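You operate a simulated robot arm through the tools that you are given. There is no shell and no other tool.

You are at the controls of a simulated robot arm. One attempt, no reset.

TASK
Set the rail carriage to the white mark and stand the grey bracket on it.
Fine: loosen the rail lock knob first, turn it tight again before the bracket goes on. Set down upright: what you pick out.
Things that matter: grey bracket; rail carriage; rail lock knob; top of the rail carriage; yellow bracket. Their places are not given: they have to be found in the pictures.

It is judged by the outcome, as a careful person would: the job done as asked, and still so three seconds after it is handed in. It fails if anything else is knocked over, pushed out of place, dropped, spilled or broken.

THE ROBOT
A 7-joint arm with a two-finger parallel gripper, fixed in place. Base frame: the origin is at the foot of the arm, x ahead of it, y to its left, z up; the work surface is at about z = 780. Units: mm, rad, N and s.
With the tool pointing down near the work surface it reaches from about 340 to 860 mm from the base axis. Its first joint turns from -2.897 to 2.897 rad. Payload 3.43 kg.
The TCP is the grasp point between the finger pads, 34 mm short of the fingertips. In the tool frame z runs along the fingers and y along their closing line. The gripper opens to 128 mm. The fingers are 24 mm wide and 12 mm thick; the gripper's body (48 by 130 mm) begins 96 mm behind the TCP.
Orientation is told as [roll, pitch, yaw] about the base's x, y, z axes, in that order, counted from this pose: with the fingers straight down and closing along the base's y, the tool's x points along the base's -x, its y along +y and its z along -z.

THE INTERFACE
- The arm moves only by the tool arm_command. Its argument "deltas" is one flat list of numbers, 7 for each row, row after row: the turn, a rotation vector about the tool's x, y, z in units of 120 degrees (1.0 is 120 degrees), then the shift along the tool's x, y, z in units of 250 mm (1.0 is 250 mm), then the gripper command, from -1 (fully open) to 1 (shut), values between in proportion. In form: [rx, ry, rz, dx, dy, dz, claw, rx, ry, rz, dx, dy, dz, claw, ...]. A call has 1 to 20 rows; each row is the pose to reach, as a shift and turn from the pose commanded when the call began, along the tool's axes at that moment. A call with a number of a shift or a turn outside -1 to 1 is refused whole. Each row takes 0.2 s and may step no farther than 50 mm and 0.15 rad from the row before; otherwise, or with a gripper value out of range, the whole call is refused. A pose out of reach is approached as far as the arm can. The call stops where the force on the tool passes 40 N (or 10 N more than at its start, if that is more) or the arm is blocked; 0.2 s more then pass. Each finger travels about 153 mm/s and halts on what it meets, pressing with about 20 N; the grip force reading is that of the motor and also rises with nothing between the fingers. The clock runs only during rows and for 0.2 s after the last one: add rows that repeat a pose to give the fingers time. It gives the time, the measured TCP pose, the force on the tool (base axes), the opening and the grip force at its end, in the units of the frame above (readings bear some noise), with the torque about the TCP (base axes, N m) and any sound that the robot's microphone picked up, and new pictures: "views" is both (left out), scene, wrist or none.
- Cameras (640 x 400 px; columns grow to the right, rows downward): "scene" is fixed at [212.3, -505.3, 1526.4]; the picture's right is [0.26, -0.97, 0.00], its down [-0.80, -0.21, -0.55] and it looks along [0.54, 0.14, -0.83] (base axes); focal length 338 px, centre (320, 200). "wrist" rides on the gripper at [76, -11, -160] in the tool frame; the picture's right is [0.15, 0.99, 0.00], its down [-0.88, 0.13, -0.46] and it looks along [-0.45, 0.07, 0.89] (tool axes); focal length 234 px, centre (320, 200).
- pixel_to_xyz(camera, pixels): for up to 12 pixels [column, row] of the newest picture of that camera ("zoom" is the newest enlarged one), the place [x, y, z] in the base frame of the surface seen there, good to about 2 mm, but the place of the scene camera against the robot may be out by one fixed shift of up to 12 mm in any direction. It takes no simulated time.
- close_up(camera, box): a new picture of the part [left, top, right, bottom] of that camera's present view, enlarged. It takes no simulated time.
- hand_in(): hands the job in; it is judged then, once.

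Open the gripper and draw the arm clear of the work before you hand the job in, unless the task says otherwise.

The tools are called after "Request:" as name(argument=value, ...) on one line, values as JSON. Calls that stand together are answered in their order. arm_command: Moves the arm, as the interface text tells. Its arguments: {"type":"object","properties":{"deltas":{"type":"array"},"views":{"type":"string","enum":["both","scene","wrist","none"]}},"required":["deltas"]} The other tools are called the same way: pixel_to_xyz (camera, pixels) gives the place of the surface under pixels of a picture; close_up (camera, box) takes an enlarged picture of a part of a camera's view; hand_in () hands the job in.

At the start:

```text
time: 0.0
position: [576.6, -513.4, 1126.0]
tool_rot: [0.0, -0.001, 0.001]
force: [-0.6, 0.2, 0.5]
moment: [-0.01, 0.0, -0.01]
grip_width: 128.0
finger_force: 0.0
```

scene: 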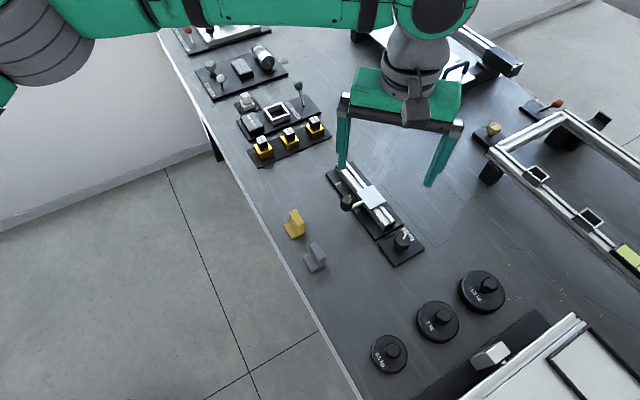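
wrist: 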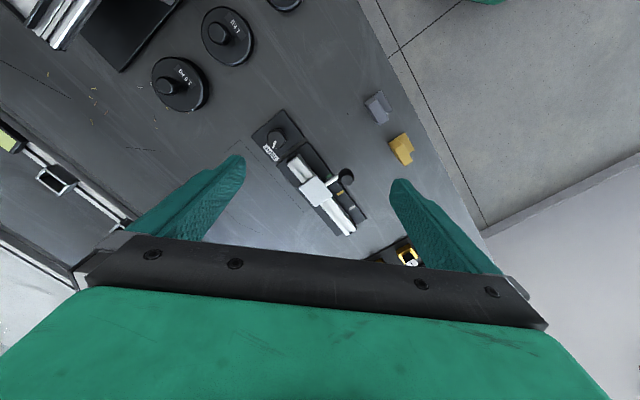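

The scene shows the rail with a carriage near (370,197), a dark knob near (403,240), and the grey bracket near (316,257). I enlarge these areas first.

Request:
close_up(camera="scene", box=[270, 150, 440, 280])

Request:
close_up(camera="wrist", box=[230, 80, 430, 250])

```text
3.08 times, centred on (355, 215) of scene
```

zoom: 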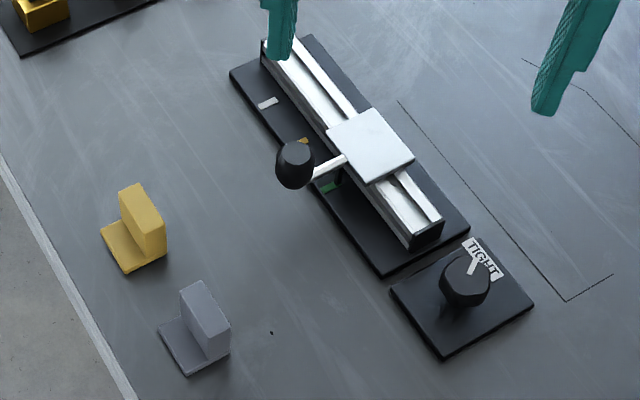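

```text
2.35 times, centred on (330, 165) of wrist
```

zoom: 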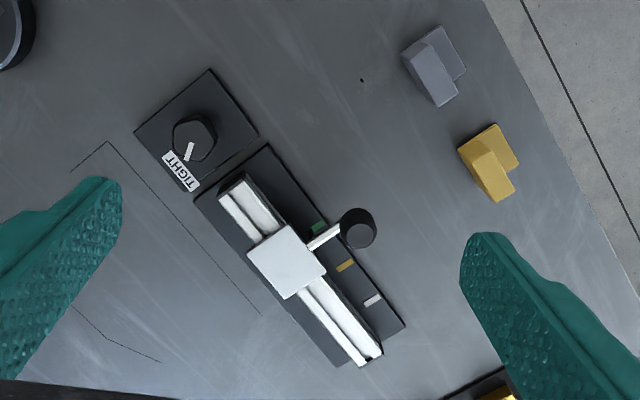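

The zoomed wrist view shows green, orange and white marks beside the rail, the carriage plate at (286,262), its handle at (357,228), and the lock knob at (195,137) pointing at TIGHT. I measure these places.

Request:
pixel_to_xyz(camera="zoom", pixels=[[286, 262], [248, 252], [283, 227], [325, 270], [291, 297], [357, 226], [322, 238], [318, 228], [345, 265], [372, 301], [195, 137], [189, 150]])

Request:
pixel_to_xyz(camera="zoom", pixels=[[228, 190], [247, 178], [378, 355], [362, 365], [208, 70], [135, 133], [258, 135], [195, 200], [403, 330], [268, 145], [180, 170], [330, 330]])

Request:
pixel_to_xyz(camera="zoom", pixels=[[403, 53], [420, 45], [440, 105], [455, 95], [440, 28], [466, 70], [430, 75], [450, 60], [470, 150], [490, 185], [495, 130], [510, 160]])

```text
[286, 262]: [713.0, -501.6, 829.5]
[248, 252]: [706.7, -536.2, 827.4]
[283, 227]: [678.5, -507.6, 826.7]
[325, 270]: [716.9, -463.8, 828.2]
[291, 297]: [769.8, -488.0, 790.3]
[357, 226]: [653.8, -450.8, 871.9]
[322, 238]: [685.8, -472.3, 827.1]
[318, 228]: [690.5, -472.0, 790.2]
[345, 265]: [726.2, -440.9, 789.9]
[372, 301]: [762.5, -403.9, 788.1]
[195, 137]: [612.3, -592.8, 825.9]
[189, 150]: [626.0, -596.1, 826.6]
```

```text
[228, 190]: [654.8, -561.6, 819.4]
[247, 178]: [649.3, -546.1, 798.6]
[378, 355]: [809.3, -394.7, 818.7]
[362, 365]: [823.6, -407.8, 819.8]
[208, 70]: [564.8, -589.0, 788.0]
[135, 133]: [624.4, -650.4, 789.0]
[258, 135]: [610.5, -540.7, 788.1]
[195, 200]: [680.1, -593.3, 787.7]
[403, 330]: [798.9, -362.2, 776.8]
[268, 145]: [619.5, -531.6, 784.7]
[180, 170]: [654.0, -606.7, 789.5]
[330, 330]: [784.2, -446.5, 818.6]
```

```text
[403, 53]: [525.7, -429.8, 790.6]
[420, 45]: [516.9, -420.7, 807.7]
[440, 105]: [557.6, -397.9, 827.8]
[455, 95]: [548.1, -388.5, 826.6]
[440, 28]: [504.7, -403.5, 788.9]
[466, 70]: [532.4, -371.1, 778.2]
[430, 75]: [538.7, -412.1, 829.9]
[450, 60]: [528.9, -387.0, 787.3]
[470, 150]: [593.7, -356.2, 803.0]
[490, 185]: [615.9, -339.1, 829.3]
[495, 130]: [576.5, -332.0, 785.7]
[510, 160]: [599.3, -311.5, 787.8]
```

The carriage sits near the green mark and must go about 100 mm along the rail to the white one. I lower the arm for a nearer look at the lock knob.

Request:
arm_command(deltas=[0, 0, 0, 0.0166, -0.0466, 0.156, -1, 0, 0, 0, 0.0332, -0.0932, 0.312, -1, 0, 0, 0, 0.0498, -0.1398, 0.468, -1, 0, 0, 0, 0.0664, -0.1864, 0.624, -1, 0, 0, 0, 0.0664, -0.1864, 0.624, -1], views="both")

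```text
time: 1.2
position: [559.4, -560.6, 970.1]
tool_rot: [0.001, -0.001, 0.002]
force: [0.3, 0.3, -0.5]
moment: [0.0, -0.01, -0.01]
grip_width: 128.1
finger_force: 0.0
```

scene: 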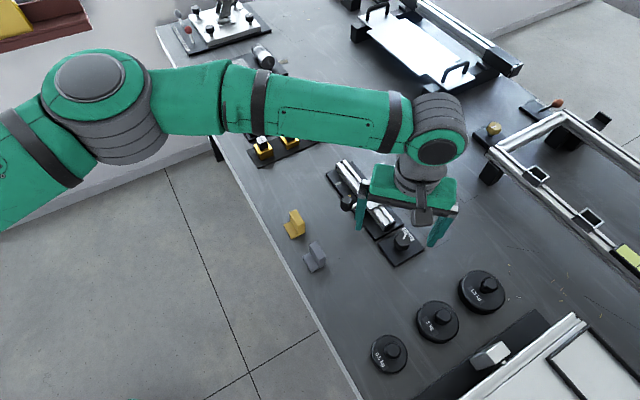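
wrist: 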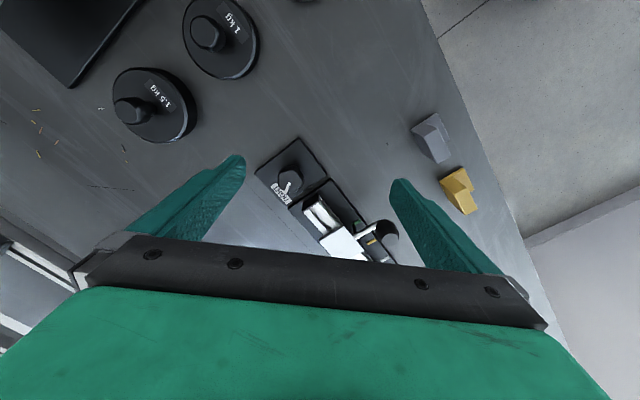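

The knob is now at about (290,180) in the wrist picture. I enlarge it along with the brackets.

Request:
close_up(camera="wrist", box=[245, 130, 405, 265])

Request:
pixel_to_xyz(camera="wrist", pixels=[[290, 178], [286, 186], [290, 168], [301, 182], [279, 182], [392, 236], [386, 230], [398, 240], [280, 190], [300, 138], [255, 172], [328, 178]])

Request:
close_up(camera="wrist", box=[395, 95, 495, 225])

```text
2.96 times, centred on (325, 198) of wrist
```

zoom: 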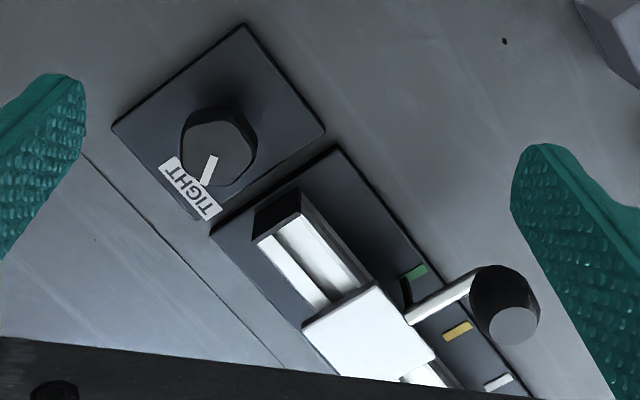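

```text
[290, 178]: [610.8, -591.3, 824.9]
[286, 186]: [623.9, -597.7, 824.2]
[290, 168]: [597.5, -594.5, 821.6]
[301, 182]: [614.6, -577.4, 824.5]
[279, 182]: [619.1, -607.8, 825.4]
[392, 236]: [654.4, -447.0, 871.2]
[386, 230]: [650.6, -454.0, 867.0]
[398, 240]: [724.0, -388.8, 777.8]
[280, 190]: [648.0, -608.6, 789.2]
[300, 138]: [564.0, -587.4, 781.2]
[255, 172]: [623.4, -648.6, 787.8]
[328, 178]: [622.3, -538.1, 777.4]
```

```text
3.08 times, centred on (445, 160) of wrist
```

zoom: 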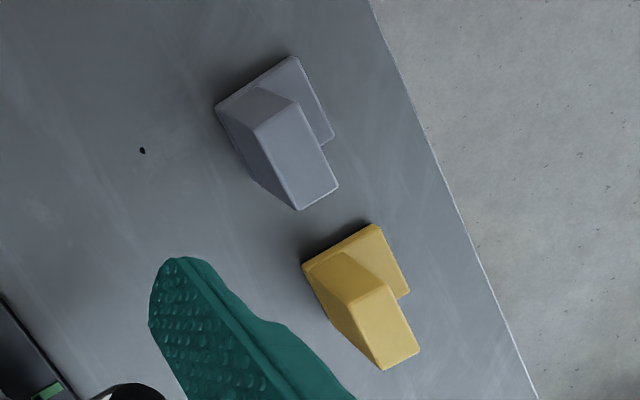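

I enlarge the knob strongly to get its outline and pointer direction.

Request:
close_up(camera="wrist", box=[265, 150, 315, 200])

Request:
close_up(camera="scene", box=[370, 210, 440, 280])

```text
8.00 times, centred on (290, 175) of wrist
```

zoom: 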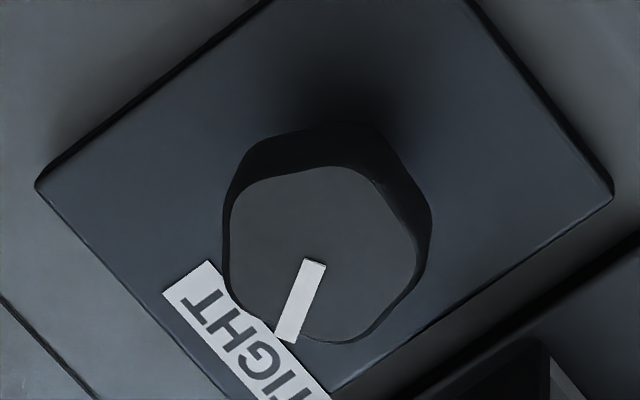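

```text
5.71 times, centred on (405, 245) of scene
```

zoom: 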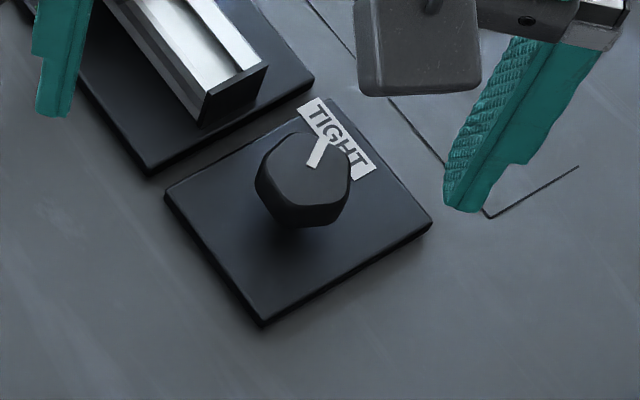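

The knob is a lobed cylinder about 33 mm wide, its top near z 825 and the pointer toward TIGHT. I check its rim points and some label and bracket points with the wrist camera.

Request:
pixel_to_xyz(camera="wrist", pixels=[[290.1, 181.7], [279.5, 178], [301, 181.9], [290.5, 172], [292.5, 191], [289.4, 183], [286, 192], [283, 193], [273, 186], [297, 165], [303.5, 177], [322, 207]])

Request:
pixel_to_xyz(camera="wrist", pixels=[[430, 133], [440, 131], [449, 143], [440, 161], [453, 155], [427, 136], [439.5, 115.5], [416, 131], [425, 124], [450, 135], [440, 145], [446, 150]])

```text
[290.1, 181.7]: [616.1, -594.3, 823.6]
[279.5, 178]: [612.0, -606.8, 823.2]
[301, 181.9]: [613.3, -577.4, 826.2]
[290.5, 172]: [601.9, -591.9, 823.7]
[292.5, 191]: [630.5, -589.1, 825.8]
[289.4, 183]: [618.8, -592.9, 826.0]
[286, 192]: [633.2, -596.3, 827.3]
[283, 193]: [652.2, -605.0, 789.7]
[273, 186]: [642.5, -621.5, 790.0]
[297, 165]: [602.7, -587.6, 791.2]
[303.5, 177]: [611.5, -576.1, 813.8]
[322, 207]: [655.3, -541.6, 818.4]
```

```text
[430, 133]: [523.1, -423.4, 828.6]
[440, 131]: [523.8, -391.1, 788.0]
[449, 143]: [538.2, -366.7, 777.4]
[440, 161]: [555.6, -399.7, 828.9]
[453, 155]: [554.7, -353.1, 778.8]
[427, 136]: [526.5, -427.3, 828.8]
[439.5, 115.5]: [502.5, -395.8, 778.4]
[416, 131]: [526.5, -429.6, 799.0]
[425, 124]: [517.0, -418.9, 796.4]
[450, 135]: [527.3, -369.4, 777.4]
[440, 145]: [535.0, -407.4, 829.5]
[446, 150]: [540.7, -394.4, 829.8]
```

The knob's centre is about (616, -593) with its top at z ≈ 825. I move above it with the fingers about 66 mm apart, tips just over the knob, and look.

Request:
arm_command(deltas=[0, 0, 0, -0.112, -0.066, 0.1, -0.03, 0, 0, 0, -0.224, -0.132, 0.24, -0.03, 0, 0, 0, -0.224, -0.132, 0.38, -0.03, 0, 0, 0, -0.224, -0.132, 0.38, -0.03], views="both")

```text
time: 2.2
position: [615.8, -593.7, 875.3]
tool_rot: [-0.001, 0.0, -0.001]
force: [0.1, -0.2, -0.3]
moment: [0.01, 0.0, -0.03]
grip_width: 66.0
finger_force: 0.0
```

scene: 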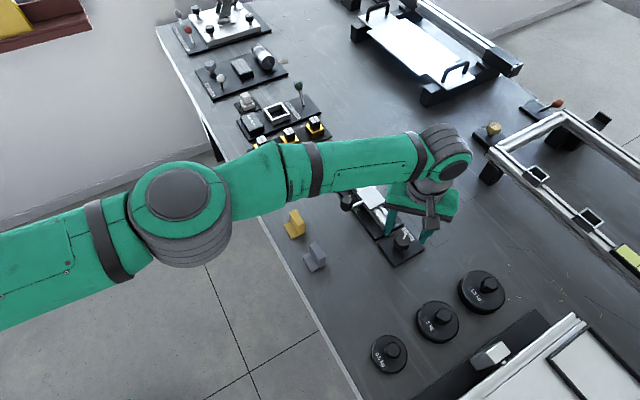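
wrist: 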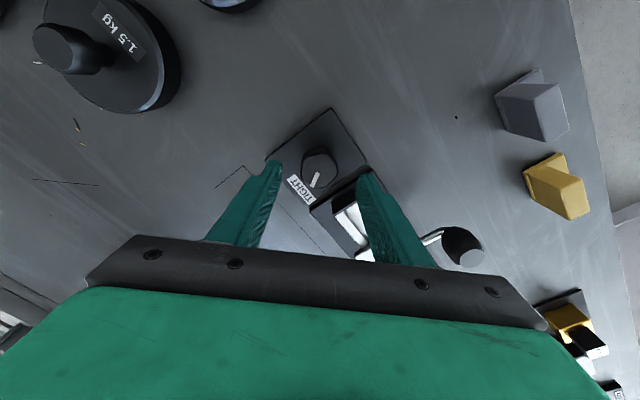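

The finger tips at (275,165) and (362,172) straddle the knob at (319,168), well centred. I lower to z ≈ 831 with the opening at 54 mm.

Request:
arm_command(deltas=[0, 0, 0, 0, 0, 0.06, 0.156, 0, 0, 0, 0, 0, 0.12, 0.156, 0, 0, 0, 0, 0, 0.176, 0.156, 0, 0, 0, 0, 0, 0.176, 0.156], views="both")

```text
time: 3.2
position: [613.6, -589.6, 831.7]
tool_rot: [0.0, 0.0, 0.0]
force: [-0.3, -0.5, -0.4]
moment: [0.01, 0.01, -0.03]
grip_width: 53.7
finger_force: 0.0
out of reach, approached as far as the arm can: row 3, 4
```

scene: 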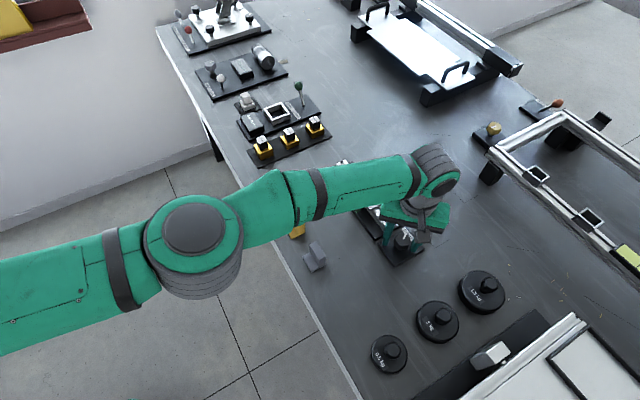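
wrist: 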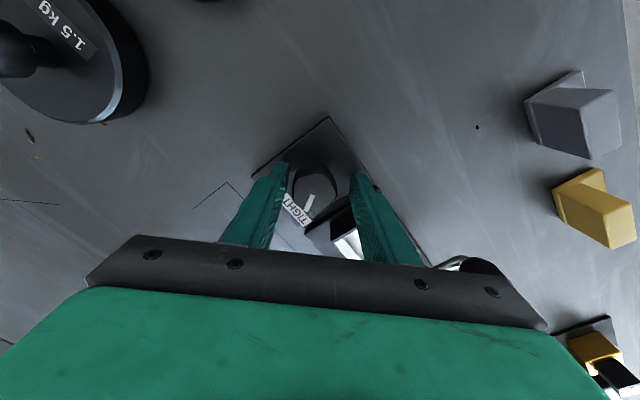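

The arm reports the spot just out of reach with a vertical tool (it is at (613.6, -589.6), knob at about (616, -593)). I tilt the fingers about 4° outward to gain reach and recentre.

Request:
arm_command(deltas=[0.0231, -0.024, 0, 0.004, 0.004, 0, 0.156, 0.0231, -0.024, 0, 0.004, 0.004, 0, 0.156], views="wrist")

```text
time: 3.8
position: [612.5, -587.8, 830.5]
tool_rot: [-0.049, -0.052, 0.001]
force: [0.2, 0.0, 0.0]
moment: [-0.01, 0.0, 0.01]
grip_width: 53.9
finger_force: 0.1
out of reach, approached as far as the arm can: row 1
```

wrist: 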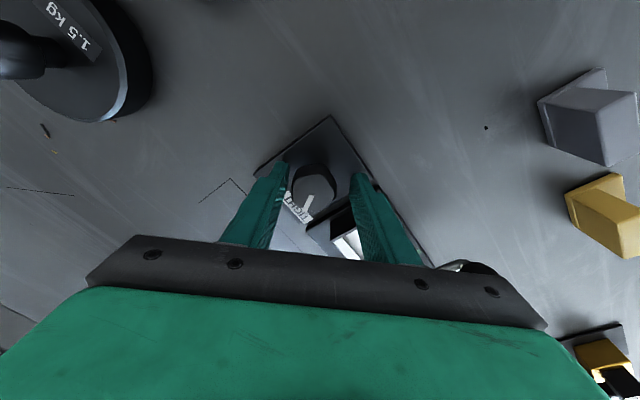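

The tilt is in place and the commanded pose follows the reached one; the TCP is at (612.5, -587.8). I shift about (+2.5, -4) mm to centre over the knob.

Request:
arm_command(deltas=[0, 0, 0, -0.01, -0.016, 0, 0.156, 0, 0, 0, -0.01, -0.016, 0, 0.156], views="wrist")

Request:
close_up(camera="wrist", box=[240, 110, 400, 260])

```text
time: 4.4
position: [615.4, -593.6, 832.0]
tool_rot: [-0.048, -0.05, 0.001]
force: [0.8, -0.1, 0.0]
moment: [0.01, -0.01, 0.02]
grip_width: 54.2
finger_force: 0.1
```

wrist: 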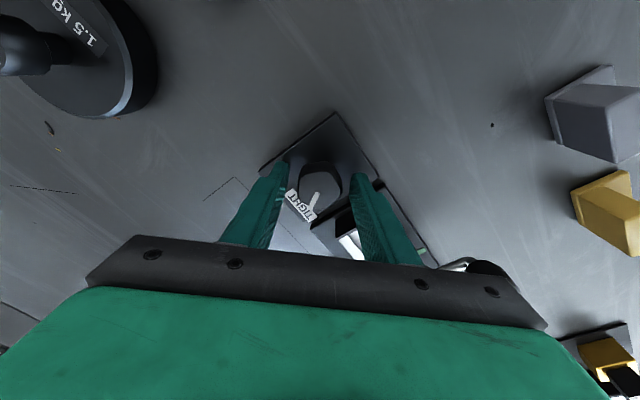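

```text
2.67 times, centred on (320, 185) of wrist
```

zoom: 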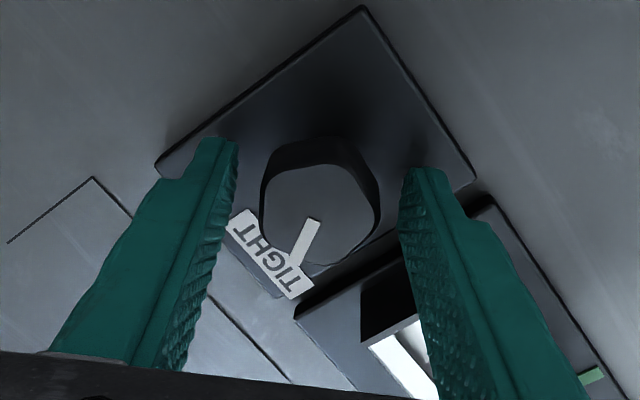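

The knob at zoom (320,205) sits midway between the finger tips. I close the fingers on it.

Request:
arm_command(deltas=[0, 0, 0, 0, 0, 0, 1, 0, 0, 0, 0, 0, 0, 1, 0, 0, 0, 0, 0, 0, 1], views="wrist")

Request:
close_up(camera="wrist", box=[240, 110, 400, 260])

```text
time: 5.2
position: [616.7, -593.7, 831.4]
tool_rot: [-0.049, -0.051, 0.002]
force: [3.2, -8.5, -0.7]
moment: [0.72, 0.03, 0.0]
grip_width: 38.1
finger_force: 45.0
```

wrist: 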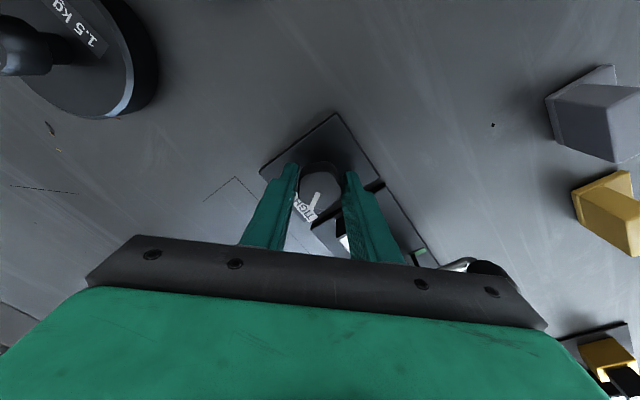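

```text
2.67 times, centred on (320, 185) of wrist
```

zoom: 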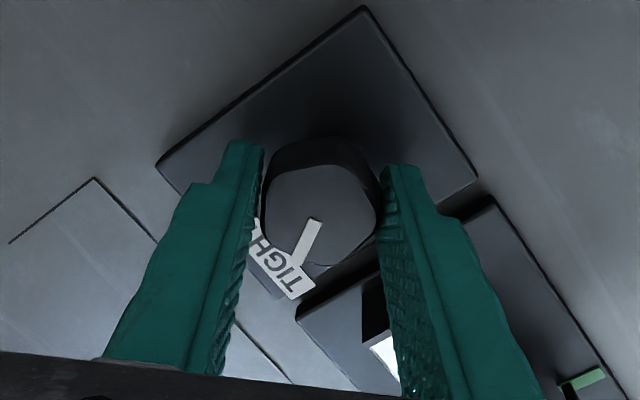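

The fingers hold the knob at 38 mm. I turn it counter-clockwise (seen from above) by 36° in small steps and watch the moment.

Request:
arm_command(deltas=[0, 0, -0.05, 0, 0, 0, 1, 0, 0, -0.1, 0, 0, 0, 1, 0, 0, -0.15, 0, 0, 0, 1, 0, 0, -0.2, 0, 0, 0, 1, 0, 0, -0.25, 0, 0, 0, 1, 0, 0, -0.3, 0, 0, 0, 1], views="wrist")

Request:
close_up(camera="wrist", box=[240, 110, 400, 260])

```text
time: 6.6
position: [615.0, -594.2, 831.2]
tool_rot: [-0.07, -0.011, 0.63]
force: [6.1, -17.0, 1.3]
moment: [1.08, -0.61, 0.0]
grip_width: 38.1
finger_force: 44.9
```

wrist: 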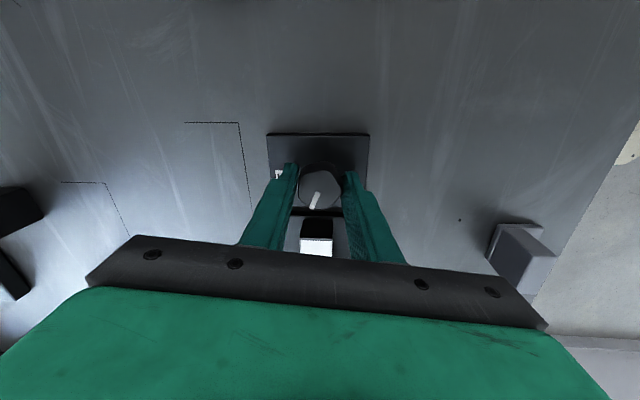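

```text
2.67 times, centred on (320, 185) of wrist
```

zoom: 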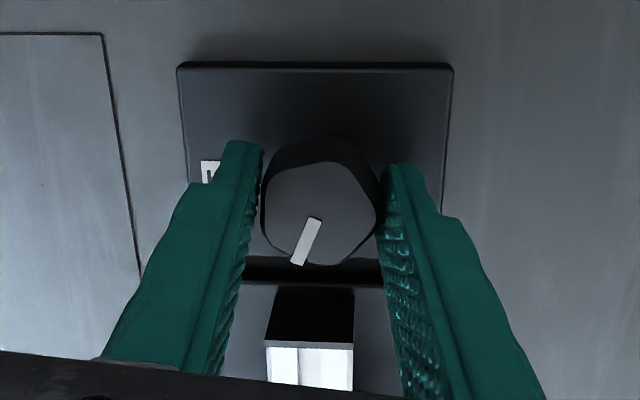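

The knob turned along with the fingers, pointer now about 36° round; there's a lateral force of ~17 N toward -y, so I shift about 1.5 mm that way while turning on another 54°.

Request:
arm_command(deltas=[0, 0, -0.05, 0.001, -0.003, 0, 1, 0, 0, -0.1, 0.002, -0.006, 0, 1, 0, 0, -0.15, 0.002, -0.006, 0, 1, 0, 0, -0.2, 0.002, -0.006, 0, 1, 0, 0, -0.25, 0.002, -0.006, 0, 1, 0, 0, -0.3, 0.002, -0.006, 0, 1, 0, 0, -0.35, 0.002, -0.006, 0, 1, 0, 0, -0.4, 0.002, -0.006, 0, 1, 0, 0, -0.45, 0.002, -0.006, 0, 1], views="wrist")

Request:
close_up(camera="wrist", box=[240, 110, 400, 260])

```text
time: 8.6
position: [616.0, -593.8, 832.4]
tool_rot: [-0.049, 0.048, 1.573]
force: [-7.8, 11.2, -0.4]
moment: [1.24, 0.79, 0.0]
grip_width: 37.7
finger_force: 45.1
```

wrist: 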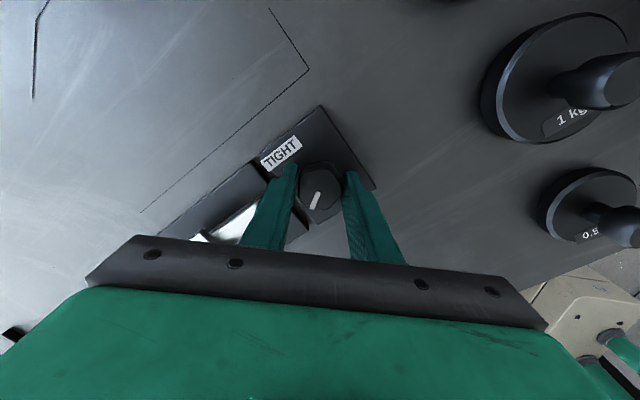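

```text
2.67 times, centred on (320, 185) of wrist
```

zoom: 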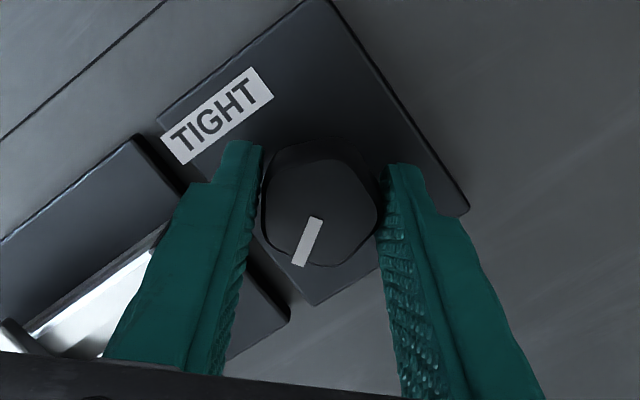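

Now 90° round from TIGHT with no resistance about the knob axis. I turn another 42° to see whether it reaches a stop.

Request:
arm_command(deltas=[0, 0, -0.05, 0, 0, 0, 1, 0, 0, -0.1, 0, 0, 0, 1, 0, 0, -0.15, 0, 0, 0, 1, 0, 0, -0.2, 0, 0, 0, 1, 0, 0, -0.25, 0, 0, 0, 1, 0, 0, -0.3, 0, 0, 0, 1, 0, 0, -0.35, 0, 0, 0, 1], views="wrist")

Request:
close_up(camera="wrist", box=[240, 110, 400, 260])

```text
time: 10.2
position: [614.7, -593.7, 832.0]
tool_rot: [-0.005, 0.069, 2.306]
force: [-8.4, 13.2, -3.3]
moment: [0.36, 0.61, 0.01]
grip_width: 37.1
finger_force: 44.9
```

wrist: 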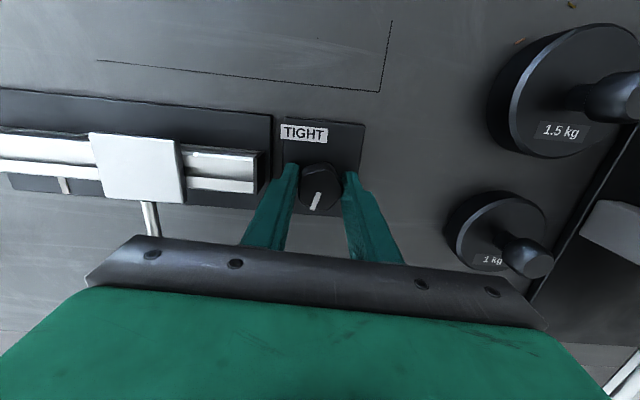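

```text
2.67 times, centred on (320, 185) of wrist
```

zoom: 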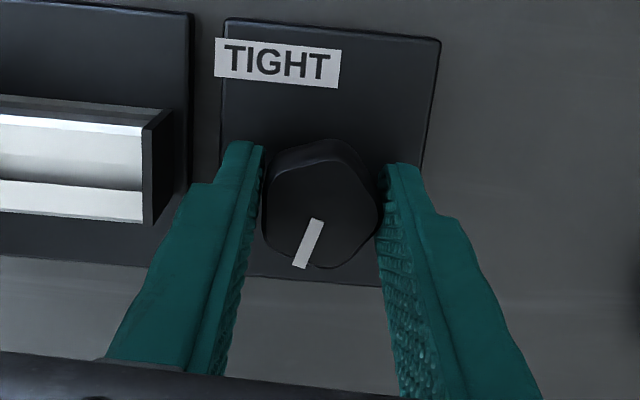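

The knob is now 132° from TIGHT with no stop felt. I open just a little (50 mm, the rail end is near one finger) and lift off.

Request:
arm_command(deltas=[0, 0, 0, 0, 0, 0, 0.22, 0, 0, 0, 0, 0, 0, 0.22, 0, 0, 0, 0, 0, -0.06, 0.22, 0, 0, 0, 0, 0, -0.16, 0.22, 0, 0, 0, 0, 0, -0.32, 0.22, 0, 0, 0, 0, 0, -0.48, 0.22], views="both")

```text
time: 11.6
position: [609.0, -588.0, 951.7]
tool_rot: [-0.006, 0.071, 2.305]
force: [-0.2, 0.2, -0.2]
moment: [0.03, -0.03, -0.05]
grip_width: 49.6
finger_force: 0.0
```

scene: 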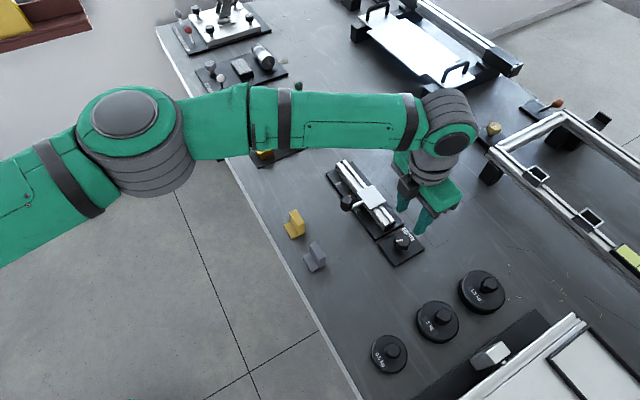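
wrist: 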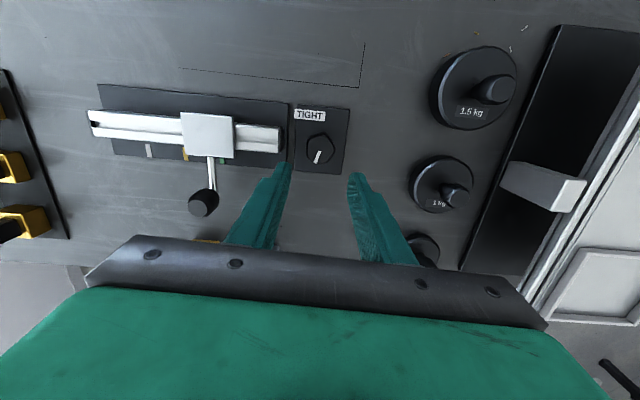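

This view shows the rail squarely: white mark (149,151), orange (186,152), green (228,160), carriage (208,135), handle ball (203,201). I enlarge and measure.

Request:
close_up(camera="wrist", box=[80, 75, 360, 225])

Request:
pixel_to_xyz(camera="wrist", pixels=[[149, 148], [149, 157], [186, 152], [224, 161], [181, 113], [231, 114], [233, 158], [183, 156], [208, 135], [203, 203], [200, 188], [209, 175]])

Request:
pixel_to_xyz(camera="wrist", pixels=[[90, 112], [92, 134], [281, 128], [281, 150], [240, 124], [240, 150], [150, 117], [150, 139], [320, 150], [318, 157], [197, 207], [211, 196]])

```text
2.29 times, centred on (220, 150) of wrist
```

zoom: 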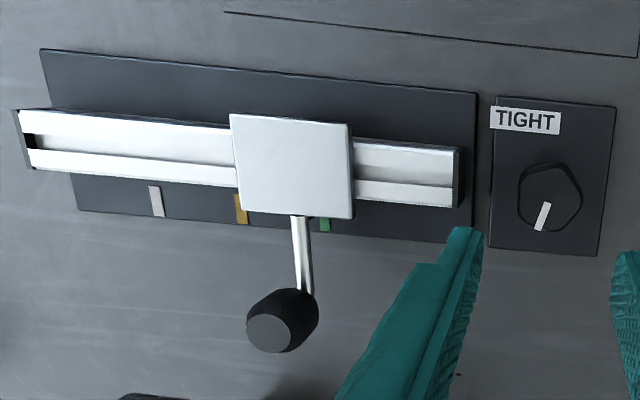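

```text
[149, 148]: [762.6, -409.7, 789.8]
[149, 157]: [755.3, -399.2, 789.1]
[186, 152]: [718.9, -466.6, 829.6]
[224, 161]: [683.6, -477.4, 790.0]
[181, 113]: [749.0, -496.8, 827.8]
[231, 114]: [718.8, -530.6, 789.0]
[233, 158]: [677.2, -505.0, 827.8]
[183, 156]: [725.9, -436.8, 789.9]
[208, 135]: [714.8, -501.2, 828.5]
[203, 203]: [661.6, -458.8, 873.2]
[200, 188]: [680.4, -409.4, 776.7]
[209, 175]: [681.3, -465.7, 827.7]
```

```text
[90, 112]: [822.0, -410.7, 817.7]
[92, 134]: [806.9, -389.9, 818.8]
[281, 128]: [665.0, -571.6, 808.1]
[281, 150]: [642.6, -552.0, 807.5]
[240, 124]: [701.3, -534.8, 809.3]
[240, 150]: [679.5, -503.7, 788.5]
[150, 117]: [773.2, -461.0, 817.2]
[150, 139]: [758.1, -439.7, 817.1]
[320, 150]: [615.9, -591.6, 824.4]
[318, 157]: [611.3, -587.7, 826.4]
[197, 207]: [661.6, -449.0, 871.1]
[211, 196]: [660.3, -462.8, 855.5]
```

The carriage centre lies at about (713, -501), the white mark at about (759, -404), so the slide is roughly 100 mm along the 45° rail. I move above the handle ball (about (658, -447), top z 872), levelling the tool with the fingers closing along the rail.

Request:
arm_command(deltas=[-0.0006, -0.0083, -0.006, -0.0738, -0.1305, 0.0156, 0.0625, -0.0012, -0.0166, -0.012, -0.1475, -0.261, 0.0312, 0.0625, -0.0018, -0.025, -0.018, -0.2213, -0.3915, 0.0468, 0.0625, -0.0024, -0.0333, -0.0244, -0.295, -0.522, 0.0624, 0.0625, -0.0024, -0.0333, -0.0244, -0.295, -0.522, 0.0624, 0.0625], views="both")

Request:
close_up(camera="wrist", box=[200, 100, 440, 260])

Request:
close_up(camera="scene", box=[310, 150, 430, 250])

```text
time: 12.8
position: [658.4, -445.2, 931.9]
tool_rot: [0.002, 0.0, 2.355]
force: [-0.8, -1.0, 0.3]
moment: [-0.01, 0.0, 0.02]
grip_width: 60.1
finger_force: 0.1
```

scene: 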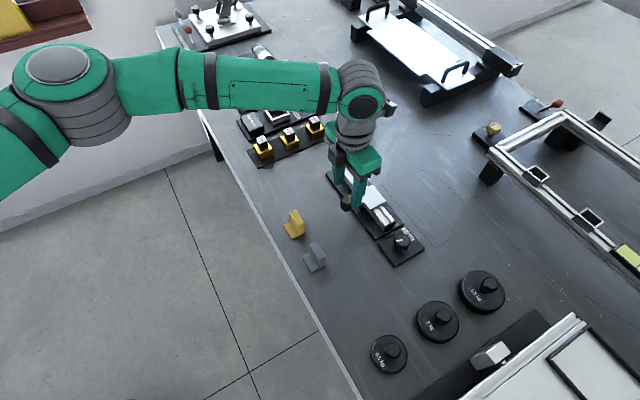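
wrist: 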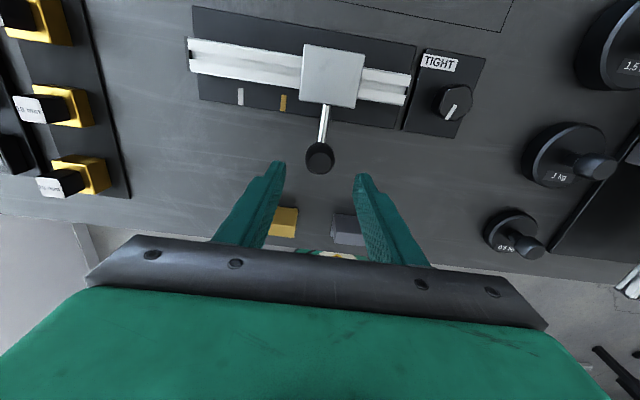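

```text
2.50 times, centred on (320, 180) of wrist
```

zoom: 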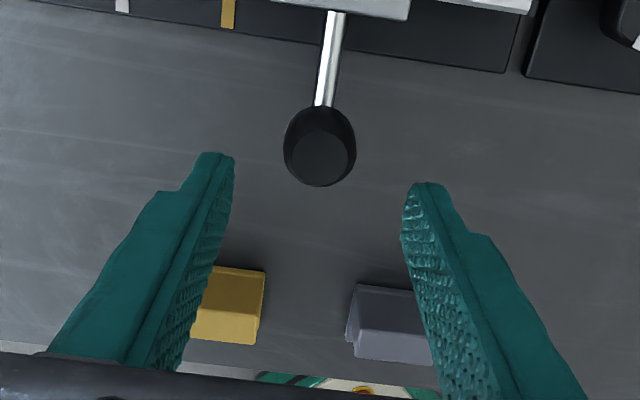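

```text
4.00 times, centred on (370, 200) of scene
```

zoom: 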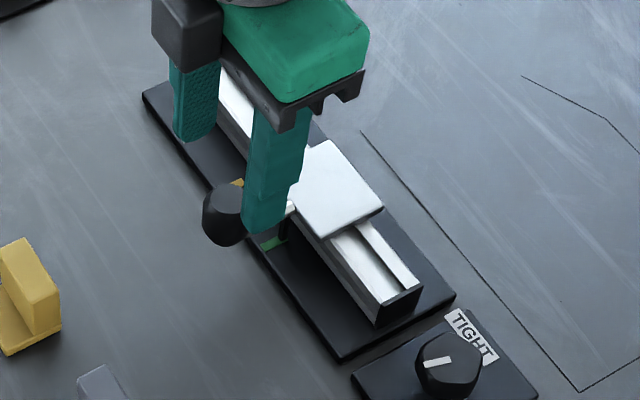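

The handle ball is at zoom (320,148), roughly centred between the fingers. I measure its rim and top.

Request:
pixel_to_xyz(camera="wrist", pixels=[[319.6, 163], [319.6, 156], [319.6, 171], [309, 158], [331, 158], [309, 165], [331, 165], [319, 148], [322, 140], [326, 112], [241, 96], [283, 102]])

Request:
close_up(camera="wrist", box=[180, 0, 500, 200])

```text
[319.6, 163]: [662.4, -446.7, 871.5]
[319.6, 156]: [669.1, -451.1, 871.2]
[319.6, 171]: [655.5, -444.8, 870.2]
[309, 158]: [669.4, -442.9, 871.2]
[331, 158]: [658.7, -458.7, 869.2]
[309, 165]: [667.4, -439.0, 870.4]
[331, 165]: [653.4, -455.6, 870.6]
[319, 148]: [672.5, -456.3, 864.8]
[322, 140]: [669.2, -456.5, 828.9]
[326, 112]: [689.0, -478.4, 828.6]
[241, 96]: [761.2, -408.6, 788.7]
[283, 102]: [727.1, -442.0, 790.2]
```

```text
2.00 times, centred on (340, 100) of wrist
```

zoom: 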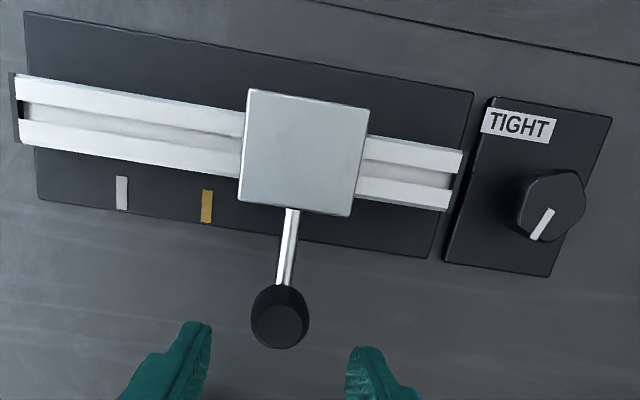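

The ball's centre is about (661, -448), top z ≈ 871, and the slide to the white mark measures about 100 mm. I lower so the tips reach z ≈ 847 and close on the ball.

Request:
arm_command(deltas=[0, 0, 0, 0.014, -0.003, 0.07, 0.0625, 0, 0, 0, 0.014, -0.003, 0.14, 0.0625, 0, 0, 0, 0.014, -0.003, 0.2, 0.0625, 0, 0, 0, 0.014, -0.003, 0.2, 0.0625, 0, 0, 0, 0.014, -0.003, 0.2, 1, 0, 0, 0, 0.014, -0.003, 0.2, 1, 0, 0, 0, 0.014, -0.003, 0.2, 1], views="both")

Request:
close_up(camera="wrist", box=[180, 0, 500, 200])

```text
time: 14.4
position: [659.9, -448.8, 882.3]
tool_rot: [0.003, -0.002, 2.355]
force: [2.5, -0.1, -3.4]
moment: [0.11, -0.66, 0.01]
grip_width: 29.4
finger_force: 44.8
```

scene: 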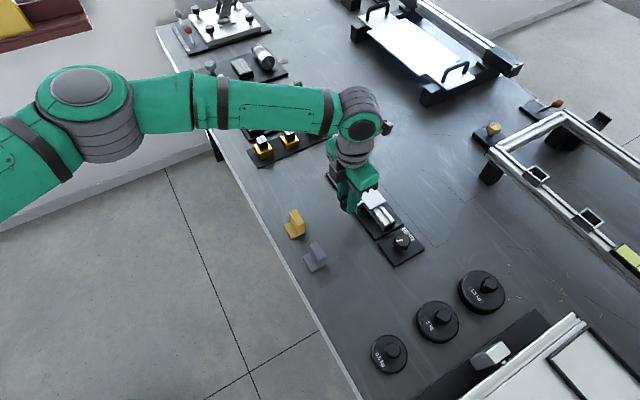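
wrist: 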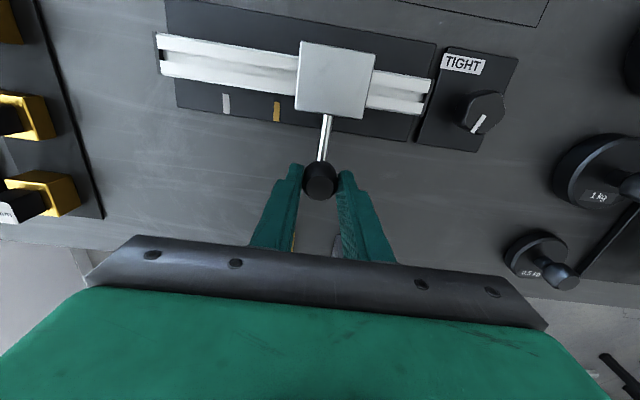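

```text
2.00 times, centred on (340, 100) of wrist
```

zoom: 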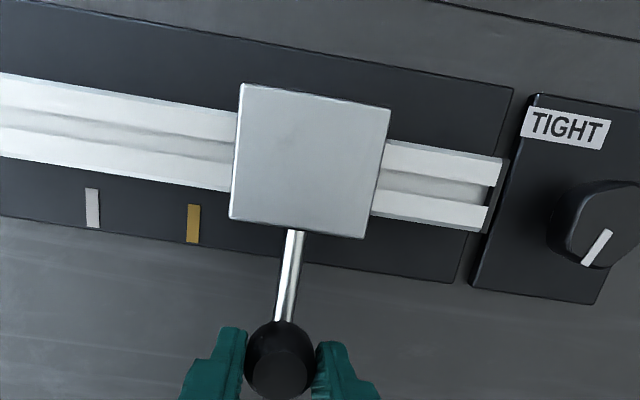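

The handle is gripped (29 mm wide). I slide the first 20 mm toward the white mark gently to test that the lock is free.

Request:
arm_command(deltas=[0, 0, 0, 0.0002, -0.016, 0, 1, 0, 0, 0, 0.0005, -0.032, 0, 1, 0, 0, 0, 0.0008, -0.048, 0, 1, 0, 0, 0, 0.001, -0.064, 0, 1, 0, 0, 0, 0.0013, -0.08, 0, 1], views="wrist")

Request:
close_up(camera="wrist", box=[180, 0, 500, 200])

```text
time: 15.6
position: [674.4, -434.7, 881.6]
tool_rot: [0.002, -0.003, 2.355]
force: [-5.4, 2.2, -4.9]
moment: [-0.08, -0.58, -0.14]
grip_width: 29.5
finger_force: 45.0
```

wrist: 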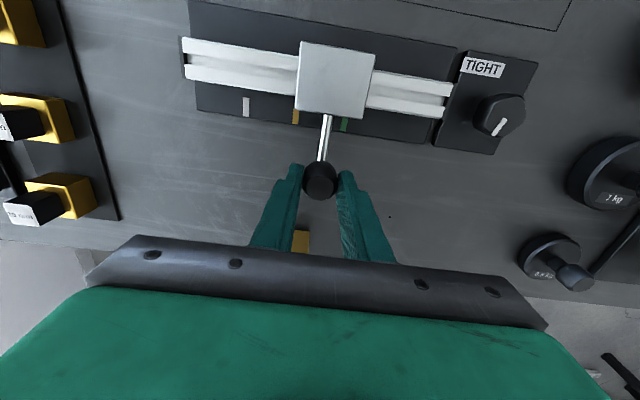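

```text
2.00 times, centred on (340, 100) of wrist
```

zoom: 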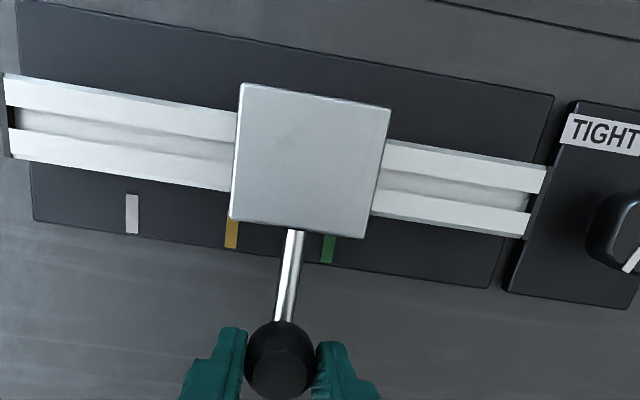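

The carriage follows freely; the green mark at zoom (328,248) is now uncovered. I slide on another 75 mm and look before the last bit.

Request:
arm_command(deltas=[0, 0, 0, 0.0008, -0.05, 0, 1, 0, 0, 0, 0.0016, -0.1, 0, 1, 0, 0, 0, 0.0024, -0.15, 0, 1, 0, 0, 0, 0.0032, -0.2, 0, 1, 0, 0, 0, 0.004, -0.25, 0, 1, 0, 0, 0, 0.0048, -0.3, 0, 1, 0, 0, 0, 0.0048, -0.3, 0, 1], views="both")

Request:
close_up(camera="wrist", box=[220, 20, 440, 160])

```text
time: 17.2
position: [729.5, -381.4, 882.2]
tool_rot: [0.0, 0.0, 2.356]
force: [-19.1, 20.7, -0.8]
moment: [0.72, 0.12, 0.02]
grip_width: 29.5
finger_force: 45.1
```

scene: 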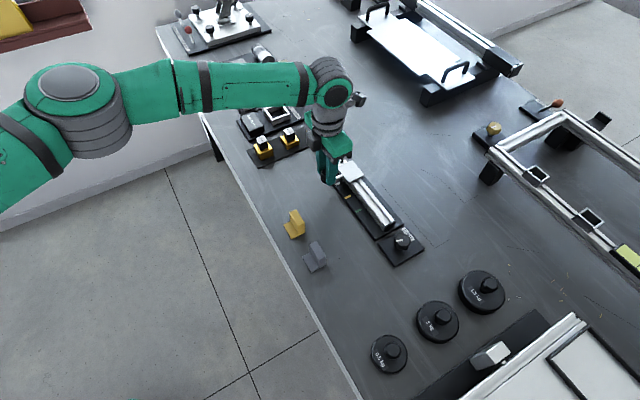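
wrist: 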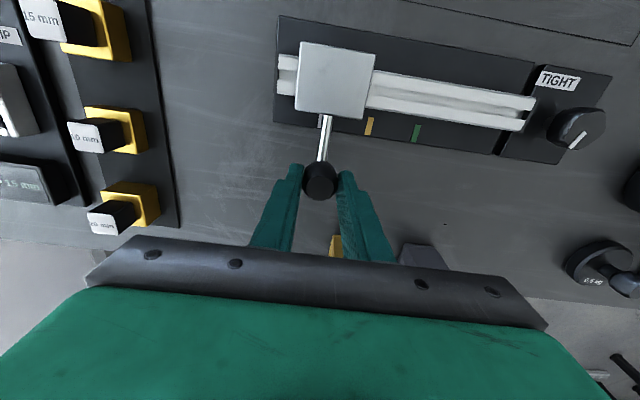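

```text
2.86 times, centred on (330, 90) of wrist
```

zoom: 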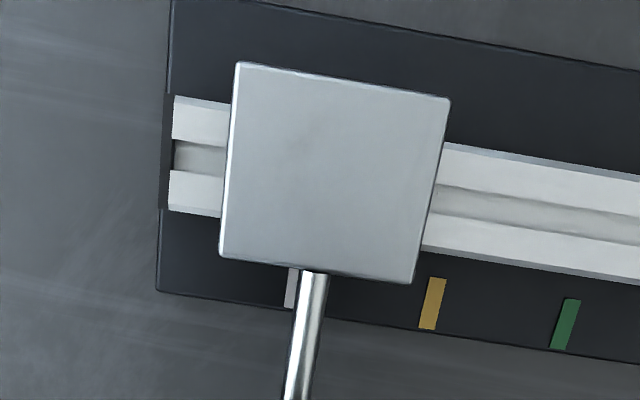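

The carriage is near the white mark, which is partly hidden behind the rod at zoom (291,288); the side force of ~28 N says the rail runs nearer 45° than my path. I measure the plate corners, rod and marks from here.

Request:
pixel_to_xyz(camera="zoom", pixels=[[291, 288], [288, 300], [432, 303], [565, 323], [237, 66], [448, 100], [411, 280], [222, 252], [312, 290], [305, 330], [298, 370], [335, 172]])

Request:
pixel_to_xyz(camera="zoom", pixels=[[241, 70], [444, 104], [409, 276], [226, 250], [423, 303], [443, 303], [557, 323], [574, 323], [161, 285], [600, 352], [200, 110], [600, 185]])

```text
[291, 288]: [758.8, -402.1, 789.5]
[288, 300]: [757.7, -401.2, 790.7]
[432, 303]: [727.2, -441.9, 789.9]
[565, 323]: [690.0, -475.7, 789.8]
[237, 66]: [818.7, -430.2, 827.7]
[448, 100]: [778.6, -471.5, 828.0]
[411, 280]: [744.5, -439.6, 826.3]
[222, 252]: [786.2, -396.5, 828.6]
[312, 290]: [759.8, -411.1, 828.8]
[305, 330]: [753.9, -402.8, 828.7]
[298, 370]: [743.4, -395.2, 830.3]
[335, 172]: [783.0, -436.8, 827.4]
```

```text
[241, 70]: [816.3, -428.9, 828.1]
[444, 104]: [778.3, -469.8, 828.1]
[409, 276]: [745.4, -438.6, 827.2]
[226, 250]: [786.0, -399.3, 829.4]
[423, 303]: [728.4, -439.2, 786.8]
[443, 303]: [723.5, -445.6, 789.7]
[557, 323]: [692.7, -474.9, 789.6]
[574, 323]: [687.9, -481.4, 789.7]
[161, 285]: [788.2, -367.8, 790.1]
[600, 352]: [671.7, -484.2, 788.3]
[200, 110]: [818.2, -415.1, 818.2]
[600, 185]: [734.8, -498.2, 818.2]
```

Marks lie 50 mm apart along the rail (150, 200.7, ~250) and the carriage centre is at about 246, so about 4 mm remain. I relieve the side load by 1.4 mm and slide 4 mm on.

Request:
arm_command(deltas=[0, 0, 0, -0.0056, 0, 0, 1, 0, 0, 0, -0.0056, -0.008, 0, 1, 0, 0, 0, -0.0056, -0.016, 0, 1, 0, 0, 0, -0.0056, -0.016, 0, 1], views="wrist")

Request:
close_up(camera="wrist", box=[220, 20, 440, 160])

```text
time: 18.2
position: [731.2, -379.9, 881.5]
tool_rot: [0.001, -0.001, 2.353]
force: [-9.6, 6.2, -3.5]
moment: [0.81, 0.52, -0.23]
grip_width: 29.9
finger_force: 45.3
```

wrist: 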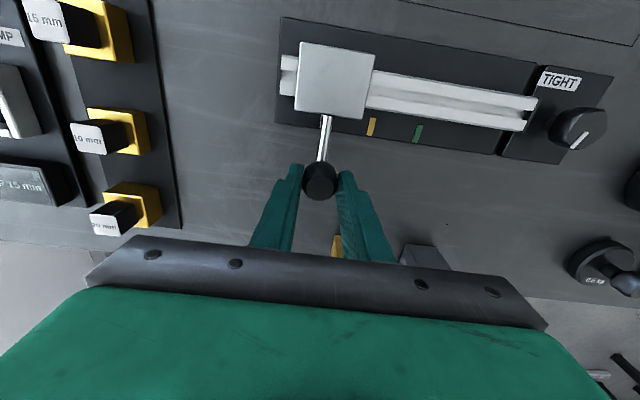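

```text
2.86 times, centred on (330, 90) of wrist
```

zoom: 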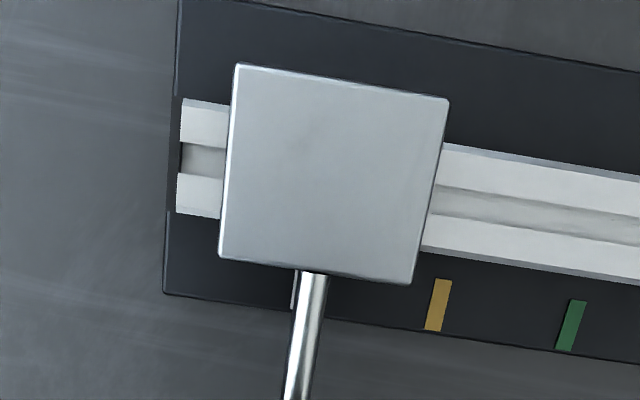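

It moved about 2.3 mm, so roughly 2 mm are left. I nudge another 2 mm and give it time to settle.

Request:
arm_command(deltas=[0, 0, 0, -0.001, -0.008, 0, 1, 0, 0, 0, -0.001, -0.008, 0, 1, 0, 0, 0, -0.001, -0.008, 0, 1], views="wrist")

Request:
close_up(camera="wrist", box=[220, 20, 440, 160])

Request:
pixel_to_xyz(camera="zoom", pixels=[[430, 303], [441, 303], [451, 303], [562, 323], [572, 323], [580, 323], [237, 68], [448, 102], [411, 279], [222, 252], [312, 290], [335, 172]])

```text
time: 19.0
position: [731.9, -376.9, 880.8]
tool_rot: [0.002, 0.001, 2.355]
force: [-4.4, 0.6, -5.6]
moment: [0.18, -0.39, -0.06]
grip_width: 29.8
finger_force: 44.7
```

wrist: 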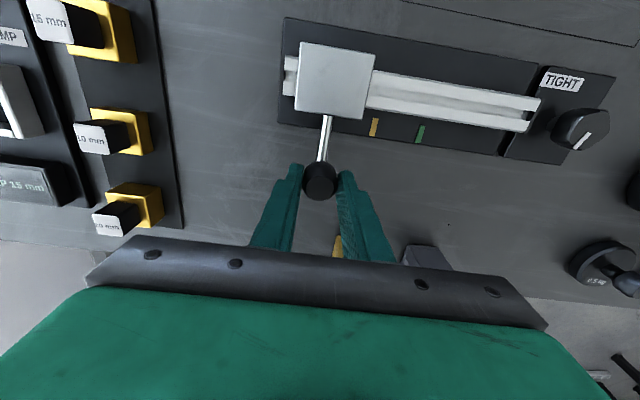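

```text
2.86 times, centred on (330, 90) of wrist
```

zoom: 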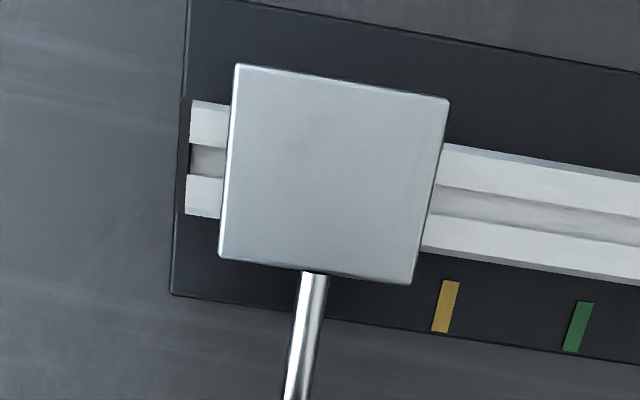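

```text
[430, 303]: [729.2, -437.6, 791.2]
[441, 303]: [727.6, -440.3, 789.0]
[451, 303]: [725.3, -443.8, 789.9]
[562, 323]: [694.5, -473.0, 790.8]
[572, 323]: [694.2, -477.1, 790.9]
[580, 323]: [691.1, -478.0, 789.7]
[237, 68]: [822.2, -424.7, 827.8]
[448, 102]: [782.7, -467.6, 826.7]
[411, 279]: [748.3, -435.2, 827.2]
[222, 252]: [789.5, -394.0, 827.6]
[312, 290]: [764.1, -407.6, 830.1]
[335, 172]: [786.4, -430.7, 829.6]
```

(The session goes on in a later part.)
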